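You operate a simulated robot arm through the tools that you are given. There is no shell and no other tool.

You run a simulated robot arm. Do the job below in one go: nothing can be reset, and whatever is moved stays where it is left.

Task
Set the controls near the front of the winder bench. At the end: the top rod is set to up; the wing nut on the cream collar is turned to the loose position; the wing nut on the purple collar is turned to the loose position; the counter lever is switched off; whatever was shut is shut again. Leave all else as you found it, and nothing knocked over. The top rod goes to its stop. The counter lever goes to its stop.

The check looks at the end state, three seconds after you hand in, the way a careful person would. Anything else that was tipped, shoved, dropped, spilled or broken makes it a failure.

Robot
A 7-joint arm with a two-finger parallel gripper, fixed in place. Base frame: the origin is at the foot of the arm, x ahead of it, y to its left, z up; the work surface is at about z = 820. Lengths are in mm, angles in rad, forces in N, time in s.
Its first joint turns from -2.897 to 2.897 rad. Payload 4.4 kg.
Tool frame: the origin (TCP) lies between the finger pads and is the grasp point; the fingertips stand 23 mm ahead of it; z points along the fingers, y is the line along which they close. Largest opening 94 mm; finger width 38, thickness 10; the body of the gripper, 54 by 96 mm, starts 39 mm behind the TCP.
Orientation is told as [roll, pitch, yaw] about the base's x, y, z axes, in that order, counted from this pose: with the fingers straight down and closing along the base's y, the tool's x points along the base's -x, its y along +y and its z along -z.

Tools
- The arm moves only by the tool send_rows. Its argument "plan" is a list of rows, each an object (a shift or turn left out is 0, a gripper value left out holds the last) with "xyz": the shift along the base's x, y, z in units of 20 mm (1.0 is 20 mm), a list of three; "delta_rot": the turn, a rotation vector about the base's x, y, z in units of 6 degrees (1.0 is 6 degrees), a list of three. In form: [{"xyz": [dx, dy, dz], "delta_rot": [rx, ry, rz]}, ...]. A call has 1 to 20 rows; each row shifts and turns the commanded pose from where the row before left it. "jaw" is the closure, from 0 (fully open) to 1 (shut), set as the call begins (left out, the last holds). A call with a number of a shift or a turn outside -1 to 1 is refused whole. A row lasts 0.2 s, in which the tool goes at most 50 mm and 0.15 rad; a call with a longer step from one row to the next is refused whole, and so is a gripper value outside its range. Where a pose cannot be reached the arm comes as near as it can. A force on the tool above 40 N (or 10 N above the force at the start of the call, whichever is more), or a blocked arm, ends the call early, and 0.2 s more pass. The fingers move at their own pace (about 72 mm/s each) and stop on an object; they squeeze with about 44 N. The grip force told is the motor's: it shows also when the fingers shut on nothing. Time passes only in rows, and 0.2 s behind the last, so rows that do not move let the fingers close. The reply holds the time, the measured pose of the TCP, the force on the tool along the base axes, the opening and the grip force, in the units named above and with some noise, with the torque about the TCP (base axes, N m) and any sound that the robot's microphone picked up, and new pictures: "views" is both (left out), scene, wrist or none.
- Cameras (640 x 400 px; columns grow to the right, rows downward): "scene" is fixed at [50.4, 645.5, 1762.8]; the picture's right is [-0.47, -0.88, 0.00], its down [-0.54, 0.29, -0.79] and it looks along [0.70, -0.37, -0.61] (base axes); focal length 344 px, centre (320, 200). "wrist" rides on the gripper at [86, 16, -75] in the tool frame; the picture's right is [-0.18, 0.98, 0.00], its down [-0.58, -0.11, -0.81] and it looks along [-0.79, -0.15, 0.59] (tool axes); focal length 243 px, centre (320, 200). There is no depth. A picture from a camera that has moved, and an enlarged one, comes with that camera's place and axes in the base frame and with its lens. The place of the scene camera against the robot may be out by one fixed shift of up to 18 mm in any direction.
- inspect(camera, box): a new picture of the part [left, top, right, bottom] of that camera's present view, enlarged. The clock stands still meanwhile.
- hand_in(): hands the job in; it is judged then, once.

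Places have to be worked out from the pictures, the camera data and where the tool is seen. Open the gripper and draw the arm clear of the work before you hand the job in, unless the task says otherwise.

The tools are called after "Request:" as name(argument=value, ...) on one line, values as JSON. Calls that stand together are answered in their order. send_rows: Moves the arm, as the interface text tells. Its arguments: {"type":"object","properties":{"plan":{"type":"array","items":{"type":"object","properties":{"xyz":{"type":"array","items":{"type":"number"}},"delta_rot":{"type":"array","items":{"type":"number"}}}}},"jaw":{"type":"number"},"views":{"type":"string","enum":["both","scene","wrist","none"]}},"required":["plan"]} The other tools are called the same way: inspect (camera, box) takes an enlarged picture of a part of a camera's view; hand_in () hands the job in.

At the start:

```text
clock: 0.0
tcp_pos: [636.3, 429.3, 1399.4]
tool_rot: [0.001, 0.001, 0.0]
force: [0.2, 0.3, -0.5]
ft_torque: [0.02, -0.03, -0.02]
gripper_width: 94.3
gripper_force: 0.0
```

scene: 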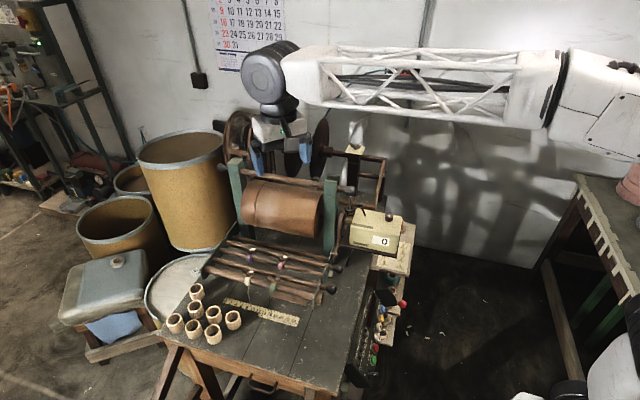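
wrist: 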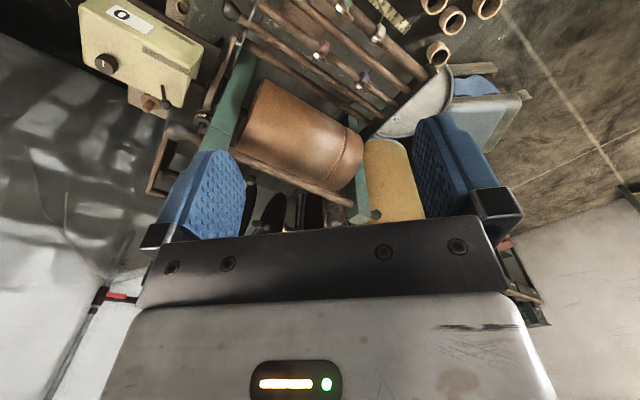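

I see a winder bench with rods and collars, a counter box, and the arm above it. I'll look closer at the controls with both cameras first.

Request:
inspect(camera="scene", box=[190, 220, 350, 320])

Request:
inspect(camera="scene", box=[310, 180, 430, 260])

Request:
inspect(camera="scene", box=[200, 100, 400, 230])

Request:
inspect(camera="wrist", box=[220, 0, 460, 150])

Request:
inspect(camera="wrist", box=[60, 0, 260, 130])

Request:
inspect(camera="scene", box=[330, 260, 430, 400])

```text
4.00 times, centred on (270, 270) of scene
camera zoom: at [50.4, 645.5, 1762.8], right [-0.47, -0.88, 0.0], down [-0.54, 0.29, -0.79], along [0.7, -0.37, -0.61], focal length 1374 px, centre (520, -80)
```

zoom: 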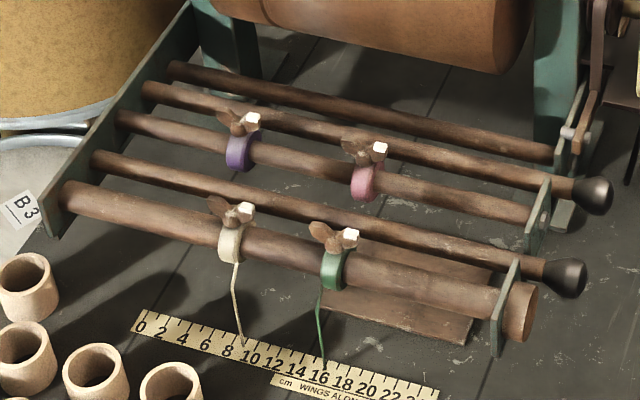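

```text
5.00 times, centred on (370, 220) of scene
camera zoom: at [50.4, 645.5, 1762.8], right [-0.47, -0.88, 0.0], down [-0.54, 0.29, -0.79], along [0.7, -0.37, -0.61], focal length 1718 px, centre (70, 100)
```

zoom: 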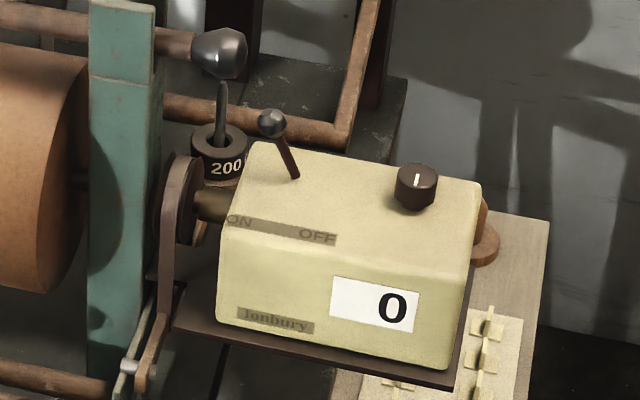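

```text
3.08 times, centred on (300, 165) of scene
camera zoom: at [50.4, 645.5, 1762.8], right [-0.47, -0.88, 0.0], down [-0.54, 0.29, -0.79], along [0.7, -0.37, -0.61], focal length 1057 px, centre (382, 308)
```

zoom: 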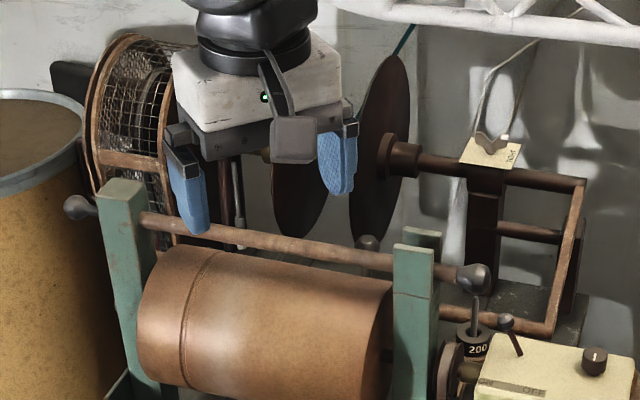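

```text
2.67 times, centred on (340, 75) of wrist
camera zoom: at [549.9, 446.3, 1473.7], right [0.18, 0.98, 0.0], down [0.58, -0.11, 0.81], along [0.79, -0.15, -0.59], focal length 647 px, centre (267, 533)
```

zoom: 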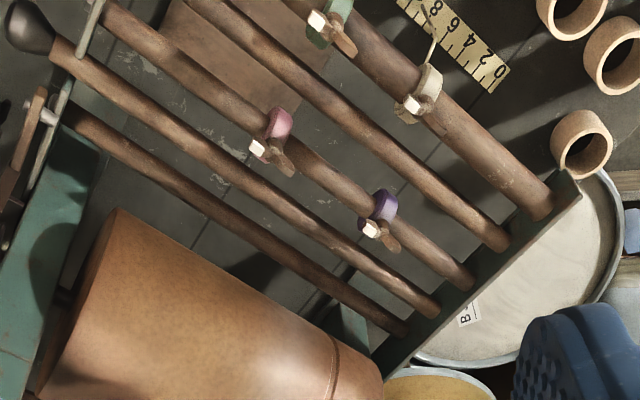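

```text
3.08 times, centred on (160, 65) of wrist
camera zoom: at [549.9, 446.3, 1473.7], right [0.18, 0.98, 0.0], down [0.58, -0.11, 0.81], along [0.79, -0.15, -0.59], focal length 746 px, centre (812, 615)
```

zoom: 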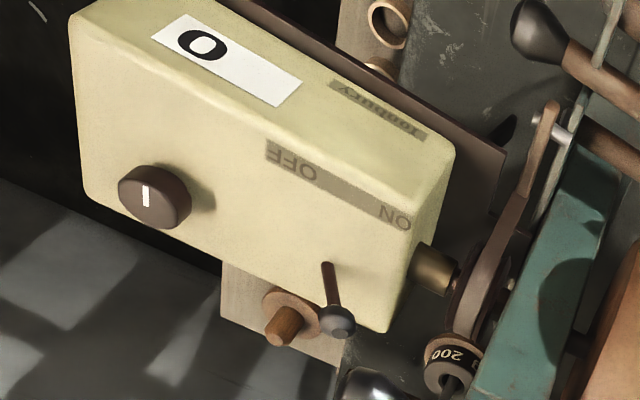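

```text
2.86 times, centred on (380, 330) of scene
camera zoom: at [50.4, 645.5, 1762.8], right [-0.47, -0.88, 0.0], down [-0.54, 0.29, -0.79], along [0.7, -0.37, -0.61], focal length 982 px, centre (149, -171)
```

zoom: 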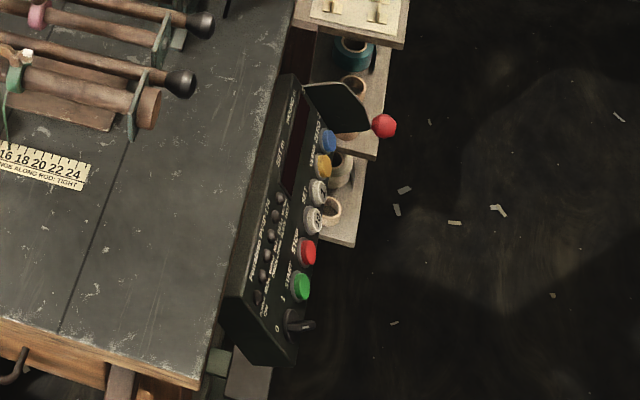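

The label says "WINGS ALONG ROD: TIGHT". My estimates are cream nut near (747,518,967), purple nut near (842,484,959) and counter lever ball near (738,139,1091). I'll lower the arm over the rack for a closer wrist view.

Request:
send_rows(plan=[{"xyz": [0.45, 0.2, -0.95]}, {"xyz": [0.45, 0.2, -0.95]}, {"xyz": [0.45, 0.2, -0.95]}, {"xyz": [0.45, 0.2, -0.95]}, {"xyz": [0.45, 0.2, -0.95]}, {"xyz": [0.45, 0.2, -0.95]}, {"xyz": [0.45, 0.2, -0.95]}, {"xyz": [0.45, 0.2, -0.95]}, {"xyz": [0.45, 0.2, -0.95]}])

```text
clock: 2.0
tcp_pos: [716.2, 465.2, 1228.7]
tool_rot: [0.0, 0.0, -0.001]
force: [0.1, 0.2, 0.2]
ft_torque: [0.01, 0.03, 0.0]
gripper_width: 94.1
gripper_force: 0.1
camera wrist: at [630.9, 482.4, 1302.7], right [0.18, 0.98, 0.0], down [0.58, -0.11, 0.81], along [0.79, -0.15, -0.59], focal length 243 px, centre (320, 200)
```

scene: 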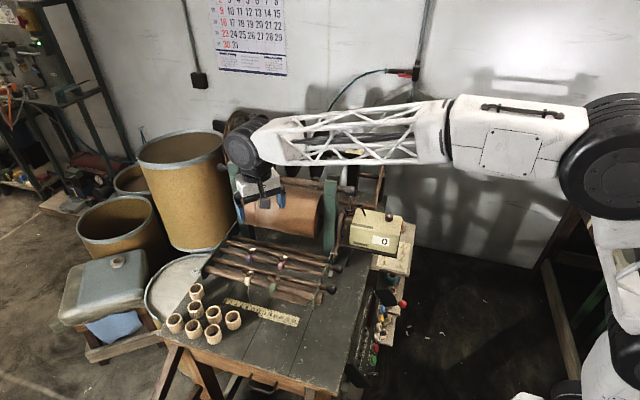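
wrist: 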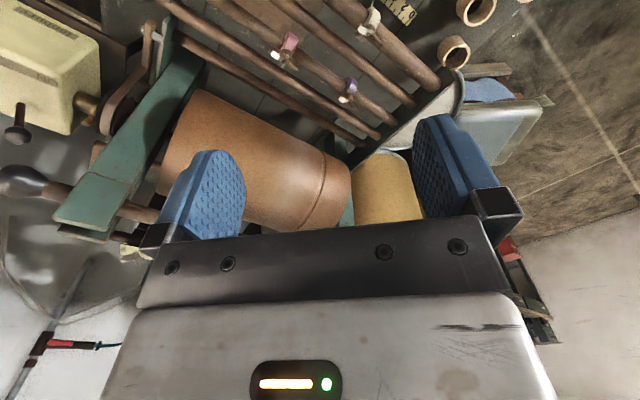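

The view is too far forward over the drum. I'll move back toward the base and lower, so the rods and their right-hand ends come into the free part of the wrist picture.

Request:
send_rows(plan=[{"xyz": [-0.9, -0.6, -0.5]}, {"xyz": [-0.9, -0.6, -0.5]}, {"xyz": [-0.9, -0.6, -0.5]}, {"xyz": [-0.9, -0.6, -0.5]}, {"xyz": [-0.9, -0.6, -0.5]}, {"xyz": [-0.9, -0.6, -0.5]}, {"xyz": [-0.9, -0.6, -0.5]}])

Request:
inspect(camera="wrist", box=[80, 0, 400, 200])

Request:
inspect(camera="scene", box=[290, 240, 370, 300])

Request:
inspect(camera="scene", box=[220, 230, 320, 330])

```text
clock: 3.6
tcp_pos: [591.9, 381.5, 1159.5]
tool_rot: [-0.001, 0.0, 0.0]
force: [0.5, -0.1, -0.7]
ft_torque: [-0.02, -0.03, -0.01]
gripper_width: 94.0
gripper_force: 0.0
camera wrist: at [505.2, 398.1, 1233.0], right [0.18, 0.98, 0.0], down [0.58, -0.11, 0.81], along [0.79, -0.15, -0.59], focal length 243 px, centre (320, 200)
```

scene: 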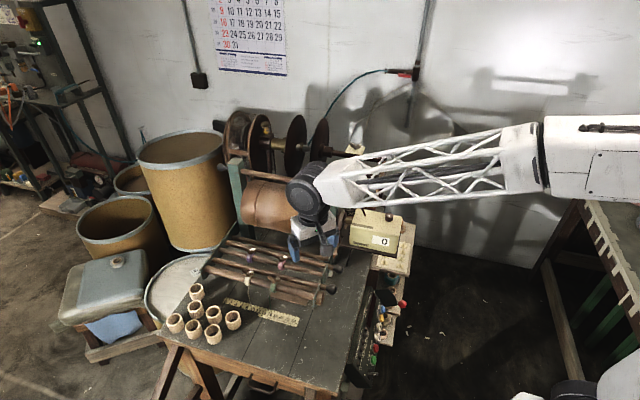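
wrist: 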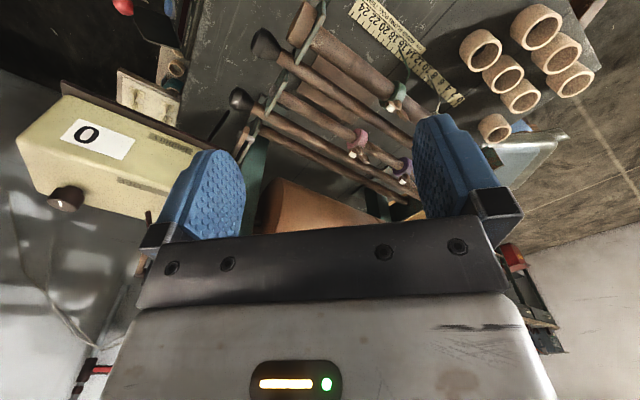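

```text
2.00 times, centred on (240, 100) of wrist
camera zoom: at [505.2, 398.1, 1233.0], right [0.18, 0.98, 0.0], down [0.58, -0.11, 0.81], along [0.79, -0.15, -0.59], focal length 485 px, centre (480, 400)
```

zoom: 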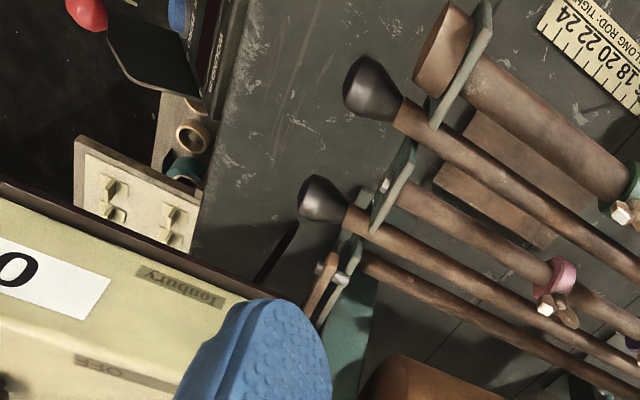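

```text
6.67 times, centred on (330, 270) of scene
camera zoom: at [50.4, 645.5, 1762.8], right [-0.47, -0.88, 0.0], down [-0.54, 0.29, -0.79], along [0.7, -0.37, -0.61], focal length 2291 px, centre (253, -267)
```

zoom: 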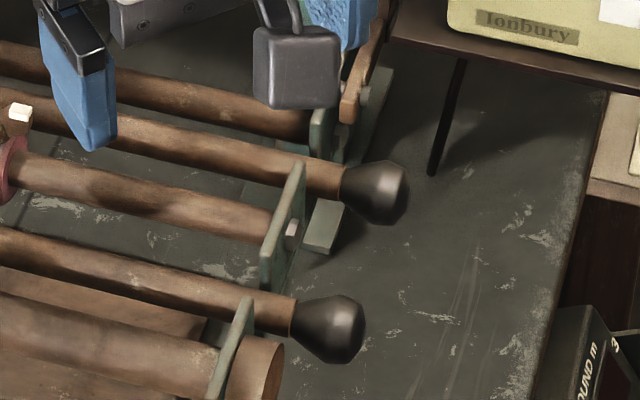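

```text
4.00 times, centred on (270, 280) of scene
camera zoom: at [50.4, 645.5, 1762.8], right [-0.47, -0.88, 0.0], down [-0.54, 0.29, -0.79], along [0.7, -0.37, -0.61], focal length 1374 px, centre (520, -120)
```

zoom: 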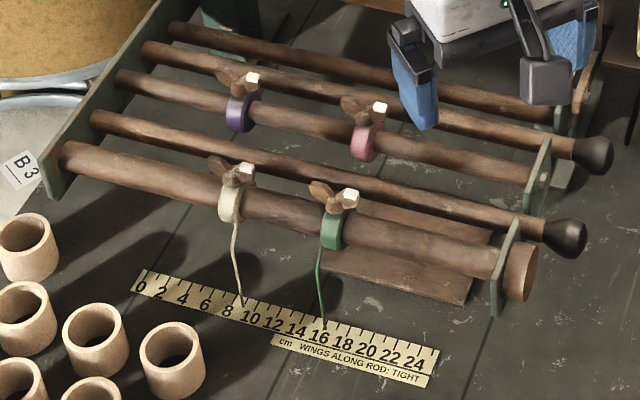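

Zooming re-renders sharply, so I'll look at tighter areas with the scene camera to understand the knobbed rods, their end plates and the uprights.

Request:
inspect(camera="scene", box=[312, 255, 344, 275])

Request:
inspect(camera="scene", box=[308, 270, 340, 300])

Request:
inspect(camera="scene", box=[196, 230, 236, 290])

Request:
inspect(camera="scene", box=[210, 150, 290, 200])

Request:
inspect(camera="scene", box=[320, 300, 420, 400])

Request:
inspect(camera="scene", box=[255, 300, 315, 335])

Request:
inspect(camera="scene", box=[235, 245, 295, 285])

```text
16.00 times, centred on (328, 265) of scene
camera zoom: at [50.4, 645.5, 1762.8], right [-0.47, -0.88, 0.0], down [-0.54, 0.29, -0.79], along [0.7, -0.37, -0.61], focal length 5498 px, centre (192, -840)
```

zoom: 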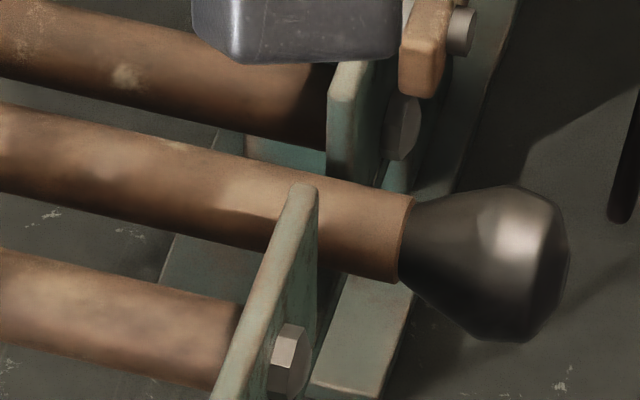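

```text
13.33 times, centred on (324, 285) of scene
camera zoom: at [50.4, 645.5, 1762.8], right [-0.47, -0.88, 0.0], down [-0.54, 0.29, -0.79], along [0.7, -0.37, -0.61], focal length 4581 px, centre (267, -933)
```

zoom: 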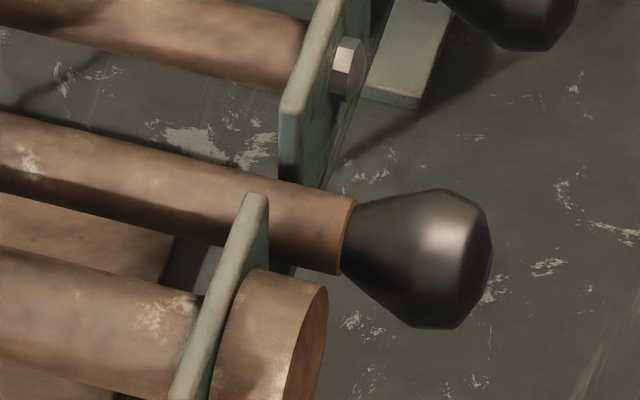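

```text
6.67 times, centred on (216, 260) of scene
camera zoom: at [50.4, 645.5, 1762.8], right [-0.47, -0.88, 0.0], down [-0.54, 0.29, -0.79], along [0.7, -0.37, -0.61], focal length 2291 px, centre (1013, -200)
```

zoom: 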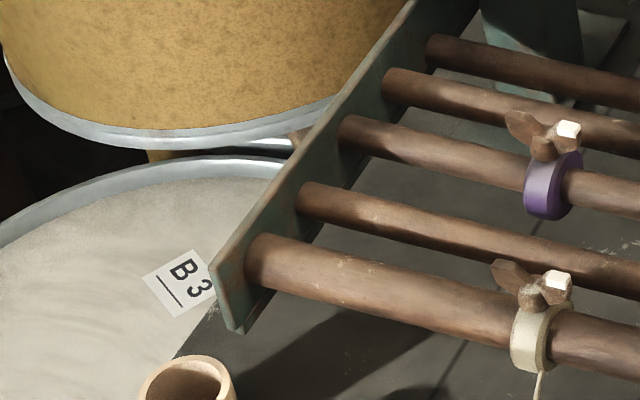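

```text
8.00 times, centred on (250, 175) of scene
camera zoom: at [50.4, 645.5, 1762.8], right [-0.47, -0.88, 0.0], down [-0.54, 0.29, -0.79], along [0.7, -0.37, -0.61], focal length 2749 px, centre (880, 400)
```

zoom: 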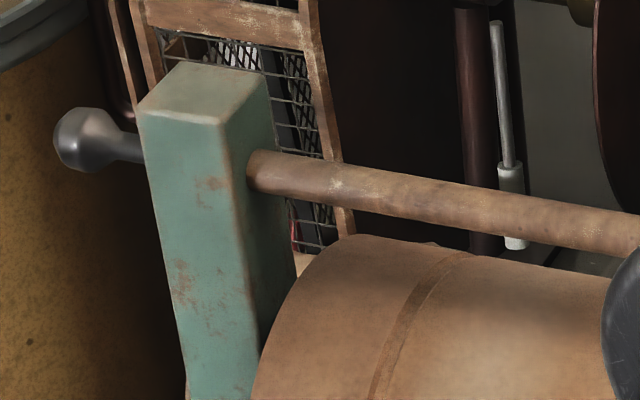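

```text
4.00 times, centred on (370, 350) of scene
camera zoom: at [50.4, 645.5, 1762.8], right [-0.47, -0.88, 0.0], down [-0.54, 0.29, -0.79], along [0.7, -0.37, -0.61], focal length 1374 px, centre (120, -400)
```

zoom: 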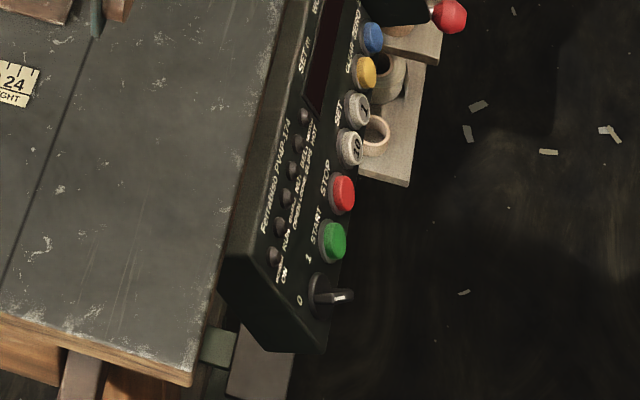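

```text
10.67 times, centred on (285, 318) of scene
camera zoom: at [50.4, 645.5, 1762.8], right [-0.47, -0.88, 0.0], down [-0.54, 0.29, -0.79], along [0.7, -0.37, -0.61], focal length 3665 px, centre (693, -1053)
```

zoom: 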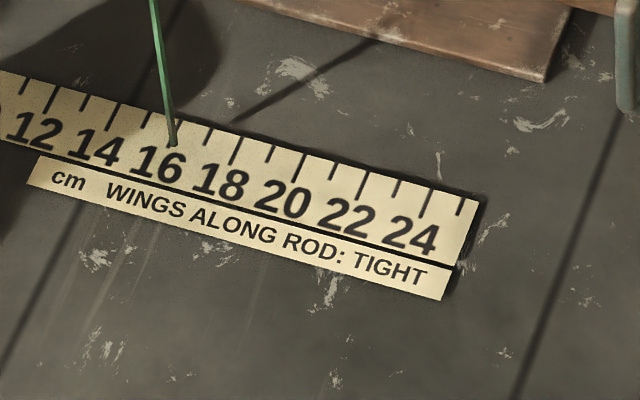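

```text
10.00 times, centred on (265, 265) of scene
camera zoom: at [50.4, 645.5, 1762.8], right [-0.47, -0.88, 0.0], down [-0.54, 0.29, -0.79], along [0.7, -0.37, -0.61], focal length 3436 px, centre (870, -450)
```

zoom: 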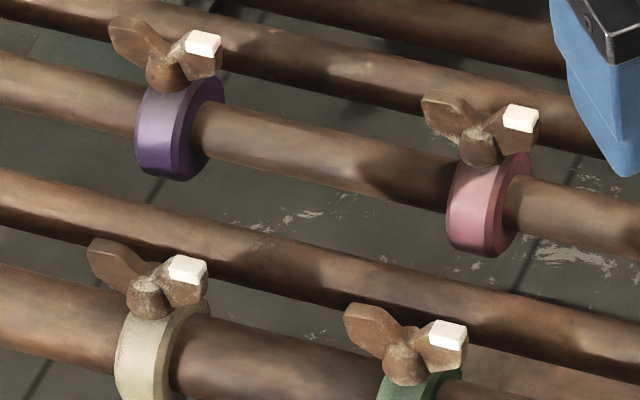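

Request:
inspect(camera="scene", box=[316, 170, 376, 210])

Request:
inspect(camera="scene", box=[300, 170, 360, 270])

Request:
inspect(camera="wrist", box=[220, 20, 320, 120])

Request:
inspect(camera="scene", box=[220, 100, 370, 200])

```text
10.00 times, centred on (346, 190) of scene
camera zoom: at [50.4, 645.5, 1762.8], right [-0.47, -0.88, 0.0], down [-0.54, 0.29, -0.79], along [0.7, -0.37, -0.61], focal length 3436 px, centre (60, 300)
```

zoom: 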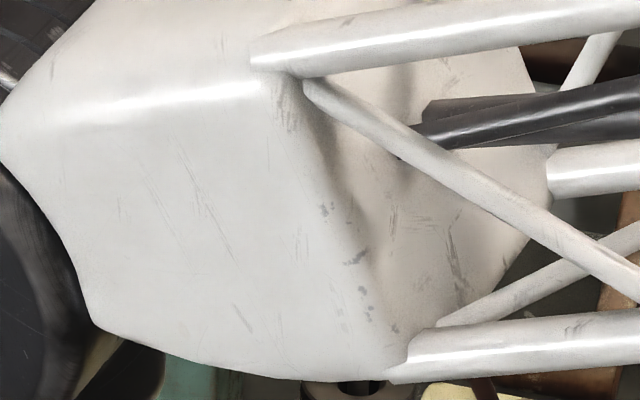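

```text
4.00 times, centred on (330, 220) of scene
camera zoom: at [50.4, 645.5, 1762.8], right [-0.47, -0.88, 0.0], down [-0.54, 0.29, -0.79], along [0.7, -0.37, -0.61], focal length 1374 px, centre (280, 120)
```

zoom: 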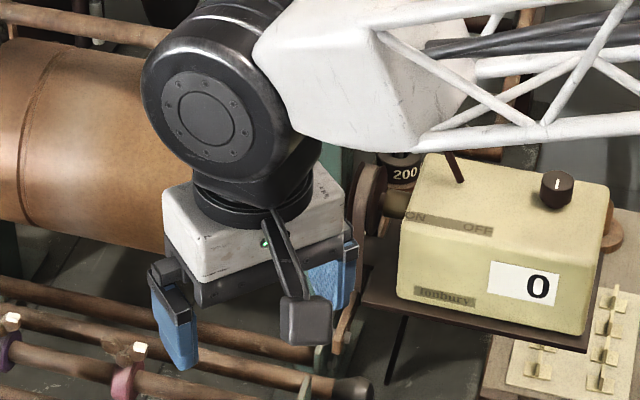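

```text
4.00 times, centred on (270, 70) of wrist
camera zoom: at [505.2, 398.1, 1233.0], right [0.18, 0.98, 0.0], down [0.58, -0.11, 0.81], along [0.79, -0.15, -0.59], focal length 970 px, centre (520, 720)
```

zoom: 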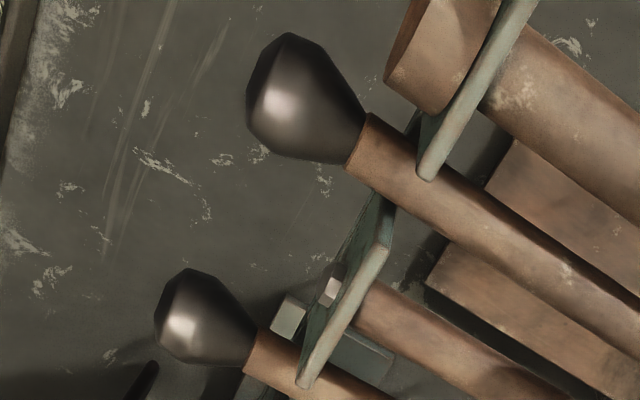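

```text
4.00 times, centred on (295, 150) of scene
camera zoom: at [50.4, 645.5, 1762.8], right [-0.47, -0.88, 0.0], down [-0.54, 0.29, -0.79], along [0.7, -0.37, -0.61], focal length 1374 px, centre (420, 400)
```

zoom: 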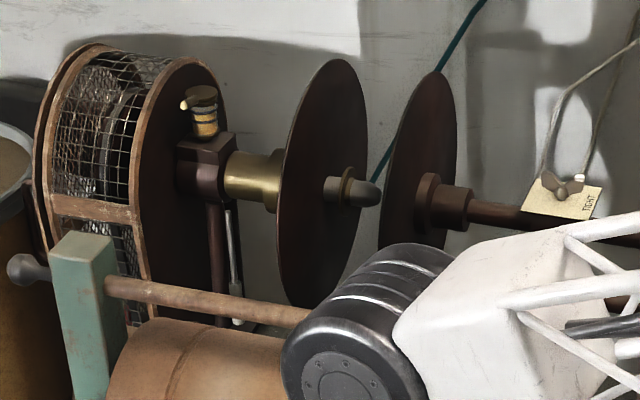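

There's another wing nut with a label card at the back; I'll zoom on it as it may show the tight/loose convention.

Request:
inspect(camera="scene", box=[345, 135, 377, 160])

Request:
inspect(camera="scene", box=[375, 240, 415, 265])

Request:
inspect(camera="scene", box=[220, 370, 320, 400])

Request:
inspect(camera="scene", box=[50, 230, 180, 350])

```text
16.00 times, centred on (361, 148) of scene
camera zoom: at [50.4, 645.5, 1762.8], right [-0.47, -0.88, 0.0], down [-0.54, 0.29, -0.79], along [0.7, -0.37, -0.61], focal length 5498 px, centre (-336, 1040)
```

zoom: 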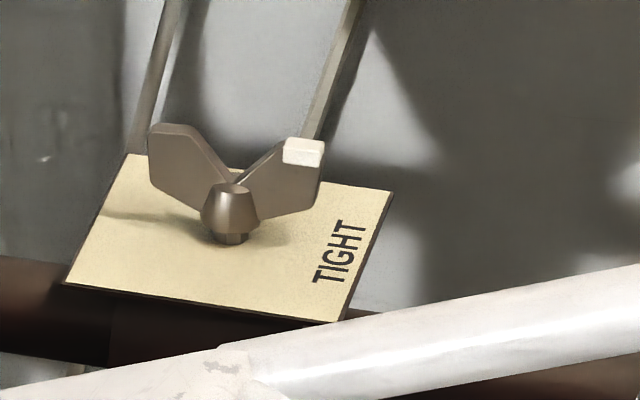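

```text
16.00 times, centred on (395, 252) of scene
camera zoom: at [50.4, 645.5, 1762.8], right [-0.47, -0.88, 0.0], down [-0.54, 0.29, -0.79], along [0.7, -0.37, -0.61], focal length 5498 px, centre (-880, -640)
```

zoom: 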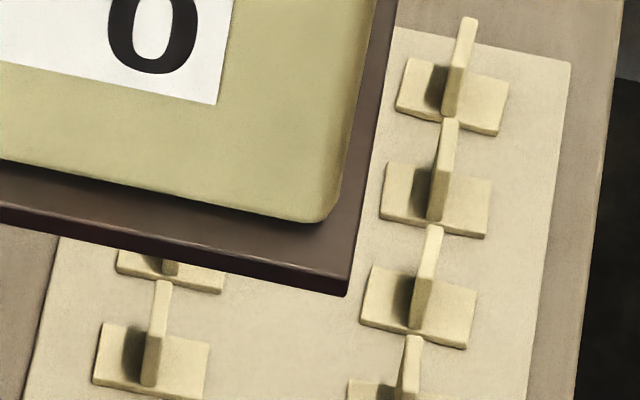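

```text
6.40 times, centred on (270, 385) of scene
camera zoom: at [50.4, 645.5, 1762.8], right [-0.47, -0.88, 0.0], down [-0.54, 0.29, -0.79], along [0.7, -0.37, -0.61], focal length 2199 px, centre (640, -984)
```

zoom: 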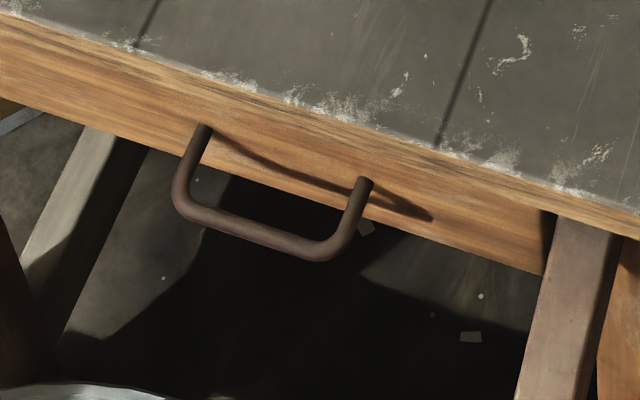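

```text
3.33 times, centred on (115, 290) of scene
camera zoom: at [50.4, 645.5, 1762.8], right [-0.47, -0.88, 0.0], down [-0.54, 0.29, -0.79], along [0.7, -0.37, -0.61], focal length 1145 px, centre (1003, -100)
```

zoom: 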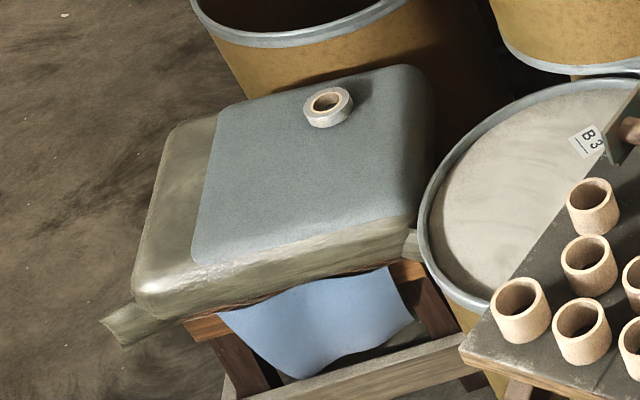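

The rear card shows the white tip pointing at TIGHT. Before deciding which is the "top rod", I need to see whether the over-drum rod sits in a fork in the right upright, so I'll raise the arm and look there.

Request:
send_rows(plan=[{"xyz": [0, 0, 1]}, {"xyz": [0, 0, 1]}, {"xyz": [0, -0.9, 1]}, {"xyz": [0, -0.9, 1]}, {"xyz": [0, -0.9, 1]}, {"xyz": [0, -0.9, 1]}, {"xyz": [0, -0.9, 1]}, {"xyz": [0, -0.9, 1]}, {"xyz": [0, -0.9, 0.5]}, {"xyz": [0, -0.9, 0]}, {"xyz": [0, -0.9, 0]}])

Request:
inspect(camera="wrist", box=[220, 60, 440, 230])

Request:
inspect(camera="scene", box=[316, 165, 376, 225])

```text
clock: 6.0
tcp_pos: [591.1, 219.7, 1329.2]
tool_rot: [0.0, -0.001, 0.0]
force: [0.7, 0.3, -0.3]
ft_torque: [-0.03, -0.04, -0.01]
gripper_width: 94.0
gripper_force: 0.0
camera wrist: at [504.6, 236.2, 1403.1], right [0.18, 0.98, 0.0], down [0.58, -0.11, 0.81], along [0.79, -0.15, -0.59], focal length 243 px, centre (320, 200)
```

scene: 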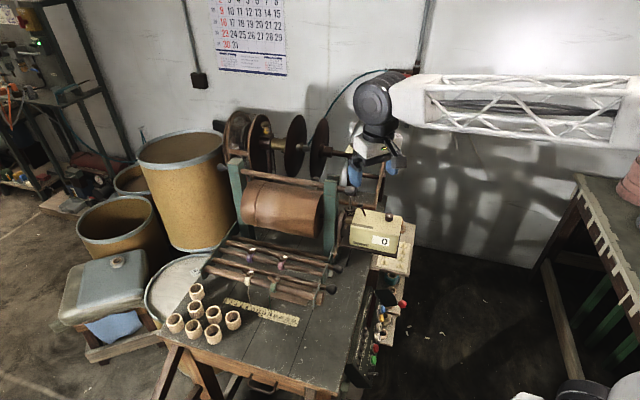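
wrist: 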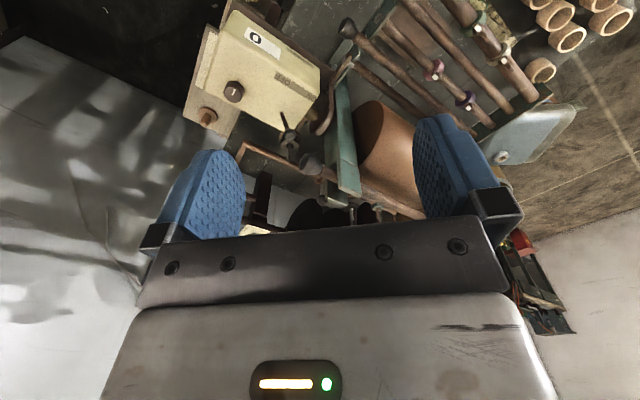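

```text
2.35 times, centred on (330, 145) of wrist
camera zoom: at [504.6, 236.2, 1403.1], right [0.18, 0.98, 0.0], down [0.58, -0.11, 0.81], along [0.79, -0.15, -0.59], focal length 571 px, centre (296, 329)
```

zoom: 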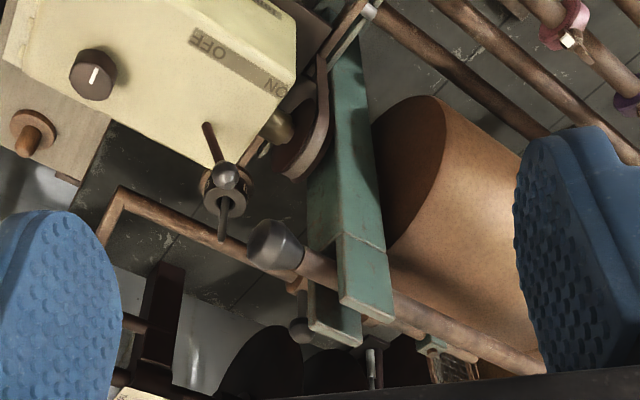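

```text
6.67 times, centred on (346, 195) of scene
camera zoom: at [50.4, 645.5, 1762.8], right [-0.47, -0.88, 0.0], down [-0.54, 0.29, -0.79], along [0.7, -0.37, -0.61], focal length 2291 px, centre (147, 233)
```

zoom: 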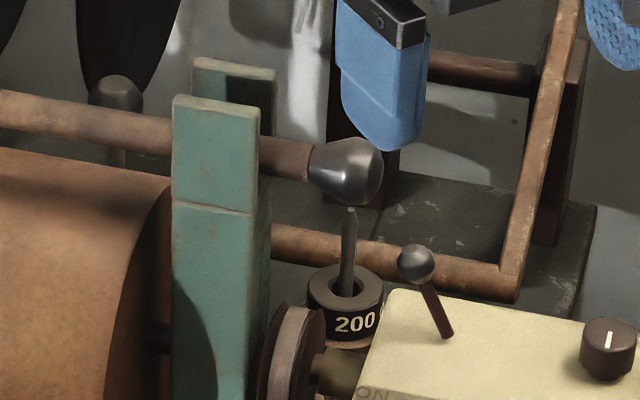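

The over-drum rod pivots in the left upright and lies in a two-prong fork in the right upright, with a ball knob on its end. I'll turn the hand to look along the rods at that fork from the right side.

Request:
send_rows(plan=[{"xyz": [0, -0.7, 0], "delta_rot": [0, 0, 1]}, {"xyz": [0, -0.7, 0], "delta_rot": [0, 0, 1]}, {"xyz": [0.15, -0.7, 0], "delta_rot": [0, 0, 1]}, {"xyz": [0.15, -0.7, -0.5], "delta_rot": [0, 0, 1]}, {"xyz": [0.2, -0.7, -0.6], "delta_rot": [0, 0, 1]}, {"xyz": [0.2, -0.7, -0.7], "delta_rot": [0, 0, 1]}, {"xyz": [0.2, -0.7, -0.7], "delta_rot": [0, 0, 1]}, {"xyz": [0.2, -0.7, -0.7], "delta_rot": [0, 0, 1]}, {"xyz": [0.2, -0.7, -0.7], "delta_rot": [0, 0, 1]}, {"xyz": [0.3, -0.7, -0.7], "delta_rot": [0, 0, 0.3]}, {"delta_rot": [0.7, -0.7, 0]}, {"delta_rot": [0.7, -0.7, 0]}, {"delta_rot": [0.7, -0.7, 0]}, {"delta_rot": [0.7, -0.7, 0]}, {"delta_rot": [0.7, -0.7, 0]}])

Request:
inspect(camera="wrist", box=[220, 80, 440, 230])

```text
clock: 9.2
tcp_pos: [622.4, 80.6, 1237.7]
tool_rot: [-0.107, -0.51, 1.003]
force: [-0.9, -0.2, -0.9]
ft_torque: [0.01, -0.03, 0.03]
gripper_width: 93.9
gripper_force: 0.0
camera wrist: at [543.2, -0.2, 1257.4], right [-0.71, 0.71, 0.0], down [0.08, 0.08, 0.99], along [0.7, 0.7, -0.11], focal length 243 px, centre (320, 200)
```

scene: 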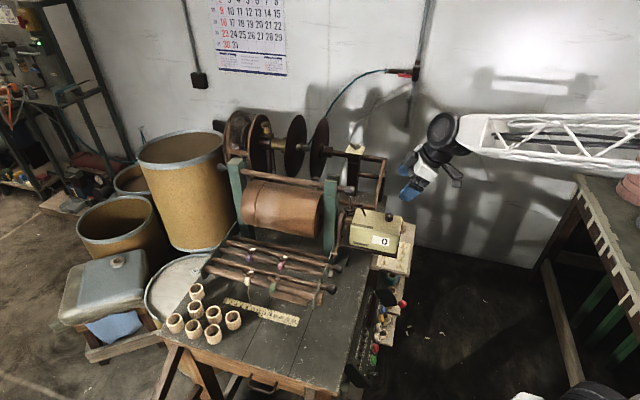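
wrist: 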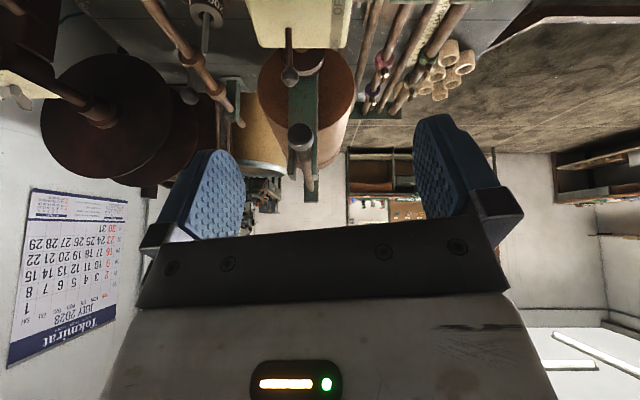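

```text
2.67 times, centred on (330, 155) of wrist
camera zoom: at [543.2, -0.2, 1257.4], right [-0.71, 0.71, 0.0], down [0.08, 0.08, 0.99], along [0.7, 0.7, -0.11], focal length 647 px, centre (293, 320)
```

zoom: 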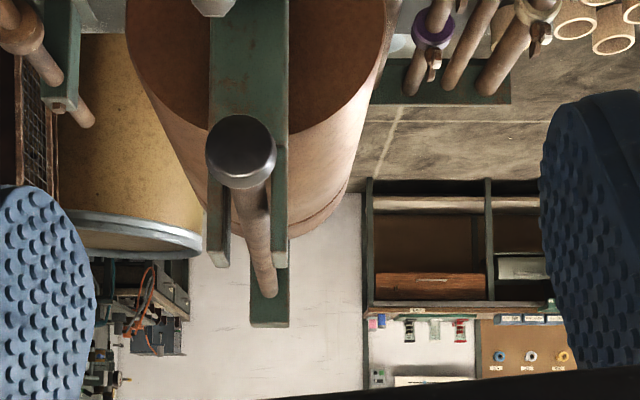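

This view shows it clearly: the over-drum rod rests at the bottom of the fork slot with room above, so it can be lifted. Now I'll check the two black-knobbed rods from the same side to compare.

Request:
send_rows(plan=[{"xyz": [-0.95, 0.76, 0]}, {"xyz": [-0.95, 0.76, -0.5]}, {"xyz": [-0.95, 0.76, -0.95]}, {"xyz": [-0.95, 0.76, -0.95]}, {"xyz": [-0.95, 0.76, -0.95]}, {"xyz": [-0.95, 0.76, -0.95]}, {"xyz": [-0.95, 0.76, -0.95]}, {"xyz": [0, 0, -0.95]}, {"xyz": [0, 0, -0.95]}, {"xyz": [0, 0, -0.95]}, {"xyz": [0, 0, -0.95]}, {"xyz": [0, 0, -0.95]}, {"xyz": [0, 0, -0.95]}])

Request:
inspect(camera="wrist", box=[200, 60, 440, 210])

```text
clock: 12.0
tcp_pos: [489.4, 184.8, 1017.7]
tool_rot: [-0.107, -0.508, 1.0]
force: [-0.5, 0.3, 0.5]
ft_torque: [-0.01, 0.0, -0.02]
gripper_width: 94.1
gripper_force: 0.1
camera wrist: at [410.2, 106.5, 1038.2], right [-0.71, 0.71, 0.0], down [0.08, 0.08, 0.99], along [0.7, 0.7, -0.11], focal length 243 px, centre (320, 200)
```

scene: 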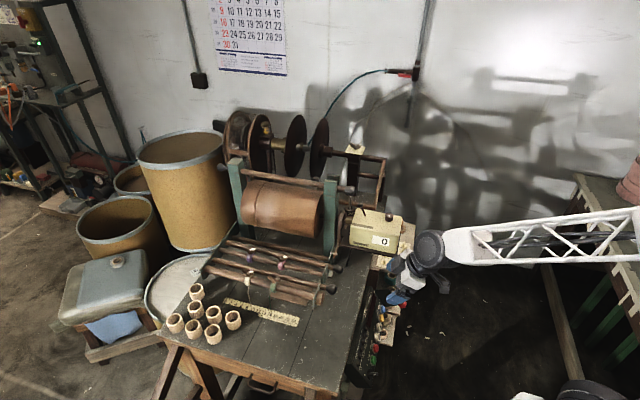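
wrist: 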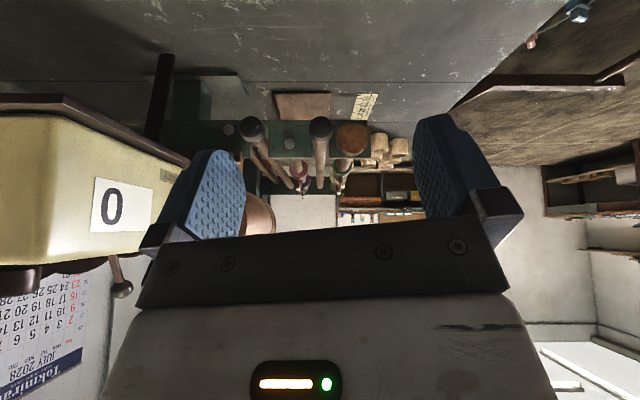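

```text
2.67 times, centred on (320, 135) of wrist
camera zoom: at [410.2, 106.5, 1038.2], right [-0.71, 0.71, 0.0], down [0.08, 0.08, 0.99], along [0.7, 0.7, -0.11], focal length 647 px, centre (320, 373)
```

zoom: 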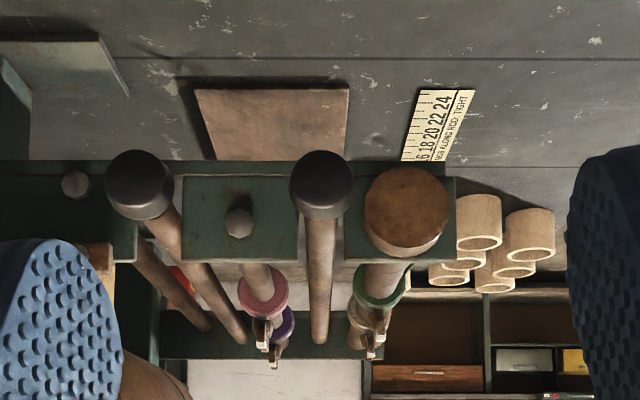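

The two black-knobbed rods lie level in slots of the low rack, so the only rod that is truly on "top" is the one over the drum; that's the top rod, now down. The counter lever ball is near (735,145,1099), leaning toward ON. I'll square the hand with the bench and move to a stand-off above the counter box.

Request:
send_rows(plan=[{"xyz": [0, 0, 1], "delta_rot": [0.315, 0.32, -0.78]}, {"xyz": [0, 0, 1], "delta_rot": [0.315, 0.32, -0.78]}, {"xyz": [0, 0, 1]}, {"xyz": [0, 0, 1]}, {"xyz": [0, 0, 1]}, {"xyz": [0, 0, 1]}, {"xyz": [0, 0, 1]}, {"xyz": [0, 0, 1]}, {"xyz": [0, 0, 1]}, {"xyz": [0.95, -0.3, 0]}, {"xyz": [0.95, -0.3, 0]}, {"xyz": [0.95, -0.3, 0]}, {"xyz": [0.95, -0.3, 0]}, {"xyz": [0.95, -0.3, 0]}, {"xyz": [0.95, -0.3, 0]}, {"xyz": [0.95, -0.3, 0]}, {"xyz": [0.95, -0.3, 0]}, {"xyz": [0.95, -0.3, 0]}])

Request:
inspect(camera="wrist", box=[200, 40, 440, 210])

Request:
inspect(camera="scene", box=[330, 150, 430, 250])

```text
clock: 15.8
tcp_pos: [661.0, 131.4, 1198.5]
tool_rot: [-0.001, -0.518, 0.785]
force: [-0.3, 1.1, 0.3]
ft_torque: [0.02, 0.01, 0.02]
gripper_width: 94.1
gripper_force: 0.1
camera wrist: at [571.0, 64.5, 1219.8], right [-0.58, 0.81, 0.09], down [0.15, 0.0, 0.99], along [0.8, 0.59, -0.12], focal length 243 px, centre (320, 200)
```

scene: 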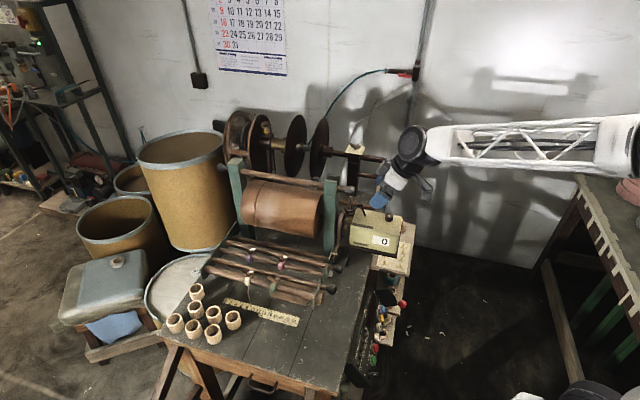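
wrist: 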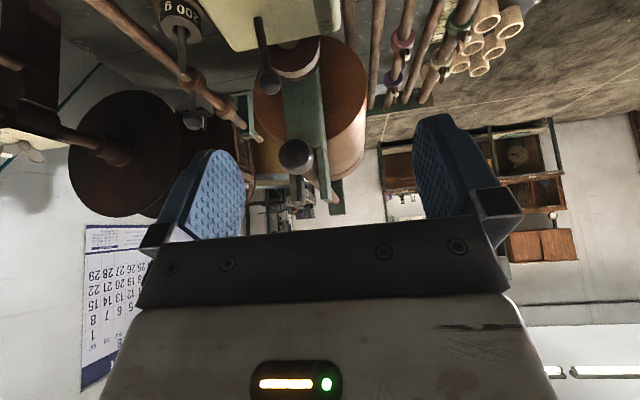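

```text
2.35 times, centred on (320, 125) of wrist
camera zoom: at [571.0, 64.5, 1219.8], right [-0.58, 0.81, 0.09], down [0.15, 0.0, 0.99], along [0.8, 0.59, -0.12], focal length 571 px, centre (320, 376)
```

zoom: 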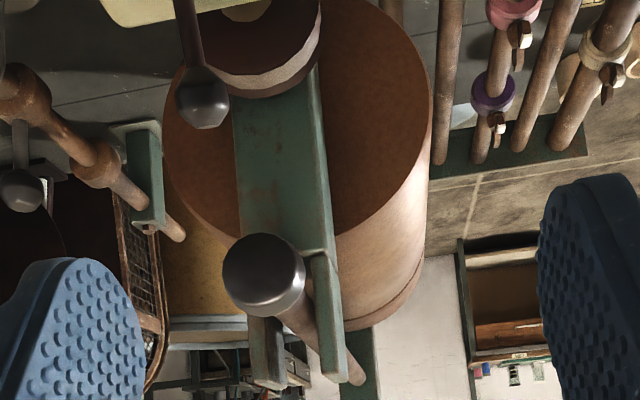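

```text
4.00 times, centred on (380, 200) of scene
camera zoom: at [50.4, 645.5, 1762.8], right [-0.47, -0.88, 0.0], down [-0.54, 0.29, -0.79], along [0.7, -0.37, -0.61], focal length 1374 px, centre (80, 200)
```

zoom: 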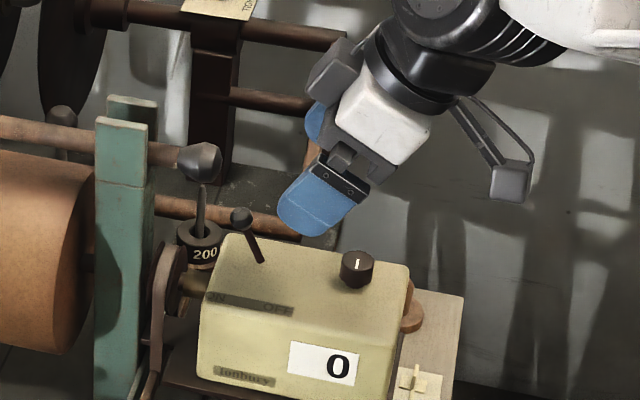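

The views now agree: ball at about (735,146,1099), top-rod knob at about (754,177,1152). I'll narrow the jaw and go to a stand-off on the approach line to the lever ball.

Request:
send_rows(plan=[{"xyz": [0.8, -0.17, -0.5]}, {"xyz": [0.8, -0.17, -0.5]}, {"xyz": [0.85, -0.16, -0.5]}, {}], jaw=0.47)

Request:
inspect(camera="wrist", box=[200, 0, 440, 210])

Request:
inspect(camera="scene", box=[340, 170, 410, 220])

```text
clock: 16.8
tcp_pos: [710.9, 120.6, 1167.7]
tool_rot: [0.001, -0.515, 0.785]
force: [0.3, -0.1, -0.1]
ft_torque: [0.01, 0.0, -0.03]
gripper_width: 49.8
gripper_force: 0.1
camera wrist: at [619.9, 54.1, 1189.1], right [-0.58, 0.81, 0.09], down [0.15, 0.0, 0.99], along [0.8, 0.59, -0.12], focal length 243 px, centre (320, 200)
```

scene: 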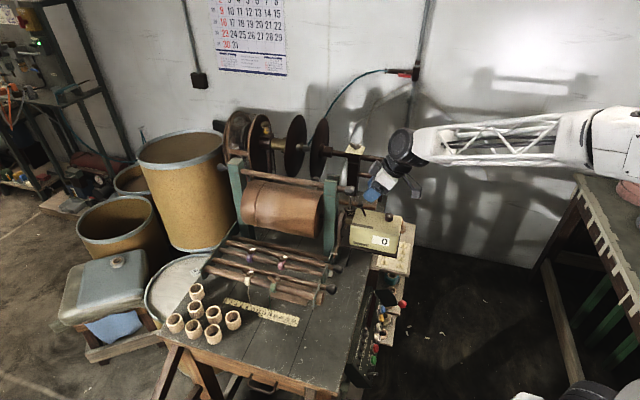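
wrist: 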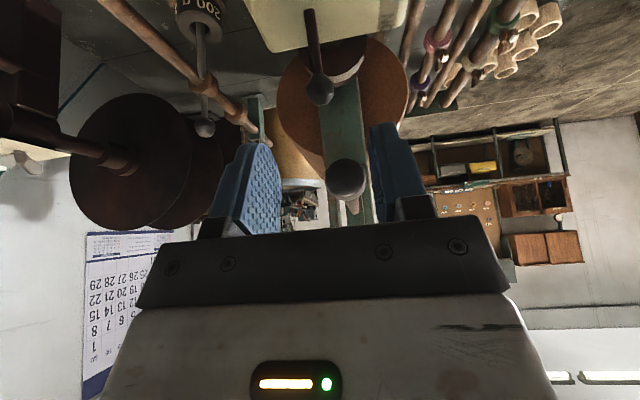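

```text
1.90 times, centred on (320, 105) of wrist
camera zoom: at [619.9, 54.1, 1189.1], right [-0.58, 0.81, 0.09], down [0.15, 0.0, 0.99], along [0.8, 0.59, -0.12], focal length 462 px, centre (320, 381)
```

zoom: 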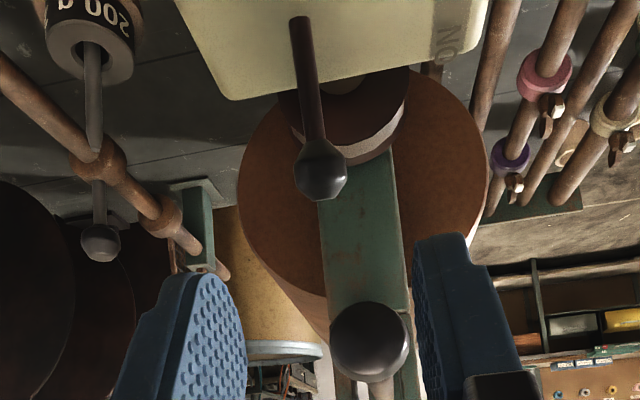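

```text
8.00 times, centred on (375, 195) of scene
camera zoom: at [50.4, 645.5, 1762.8], right [-0.47, -0.88, 0.0], down [-0.54, 0.29, -0.79], along [0.7, -0.37, -0.61], focal length 2749 px, centre (-120, 240)
```

zoom: 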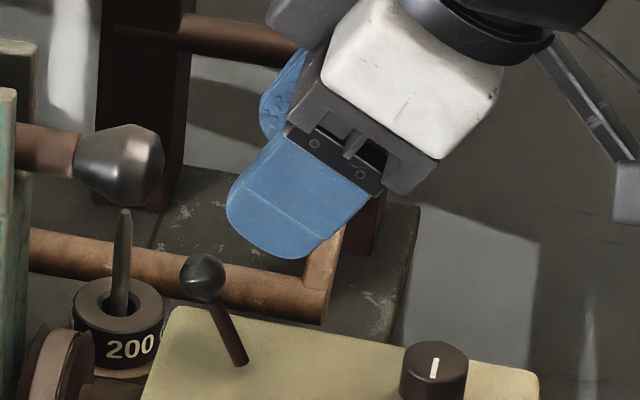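

The ball sits between the fingers' plane and the triangulation agrees again at (735,146.5,1099.5). I'll advance along the tool axis so the ball lies between the pads.

Request:
send_rows(plan=[{"xyz": [0.28, 0.3, -0.8]}, {"xyz": [0.28, 0.3, -0.8]}, {"xyz": [0.28, 0.3, -0.8]}, {"xyz": [0.28, 0.3, -0.8]}, {}], jaw=0.47)

Request:
inspect(camera="scene", box=[340, 170, 410, 220])

Request:
inspect(camera="wrist", box=[220, 60, 440, 230])

```text
clock: 18.0
tcp_pos: [732.4, 145.5, 1103.3]
tool_rot: [0.001, -0.518, 0.785]
force: [-0.5, 0.1, 0.0]
ft_torque: [0.02, -0.01, -0.01]
gripper_width: 50.0
gripper_force: 0.1
camera wrist: at [642.3, 78.7, 1124.7], right [-0.58, 0.81, 0.09], down [0.15, 0.0, 0.99], along [0.8, 0.59, -0.12], focal length 243 px, centre (320, 200)
```

scene: 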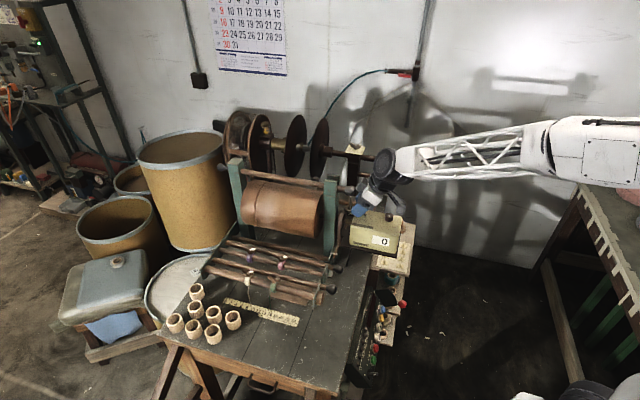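
wrist: 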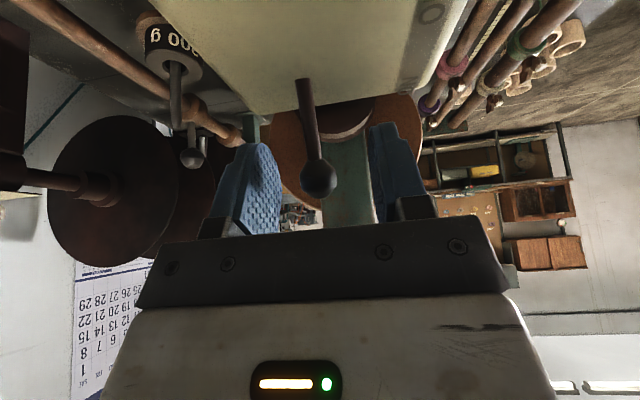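

```text
8.00 times, centred on (375, 195) of scene
camera zoom: at [50.4, 645.5, 1762.8], right [-0.47, -0.88, 0.0], down [-0.54, 0.29, -0.79], along [0.7, -0.37, -0.61], focal length 2749 px, centre (-120, 240)
```

zoom: 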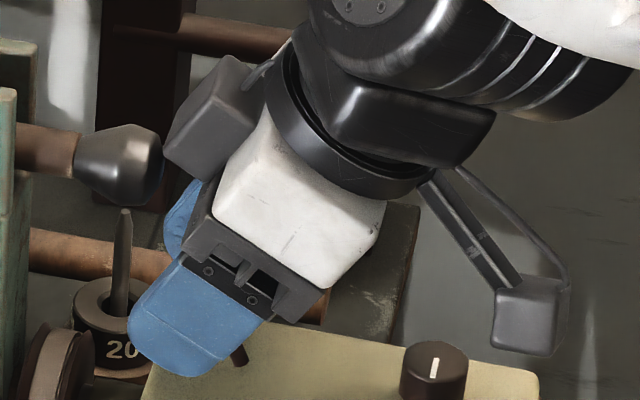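

```text
2.35 times, centred on (330, 145) of wrist
camera zoom: at [642.3, 78.7, 1124.7], right [-0.58, 0.81, 0.09], down [0.15, 0.0, 0.99], along [0.8, 0.59, -0.12], focal length 571 px, centre (296, 329)
```

zoom: 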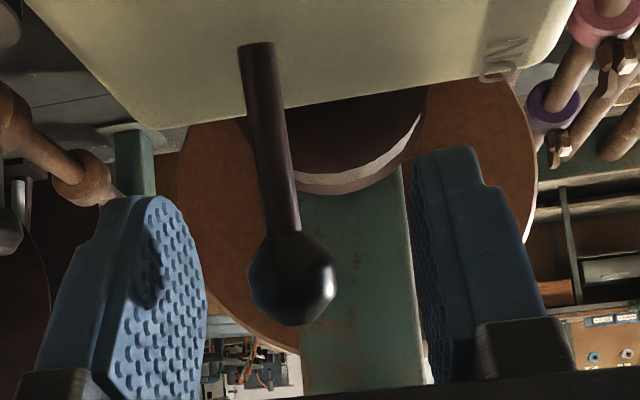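

The ball is between the pads and nothing is touching. Closing the fingers on it now.

Request:
send_rows(plan=[{}, {}, {}], jaw=1.0, views="wrist")

```text
clock: 18.8
tcp_pos: [732.9, 144.6, 1103.4]
tool_rot: [0.0, -0.519, 0.785]
force: [16.8, -10.8, -3.5]
ft_torque: [0.13, -0.19, -0.01]
gripper_width: 18.0
gripper_force: 44.9
camera wrist: at [642.7, 78.2, 1124.8], right [-0.58, 0.81, 0.09], down [0.15, 0.0, 0.99], along [0.8, 0.59, -0.12], focal length 243 px, centre (320, 200)
```

wrist: 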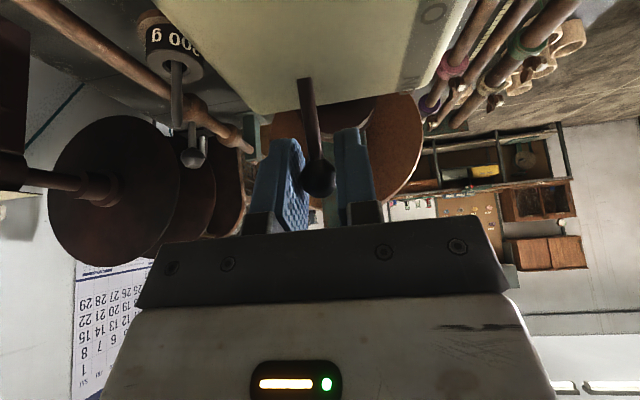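

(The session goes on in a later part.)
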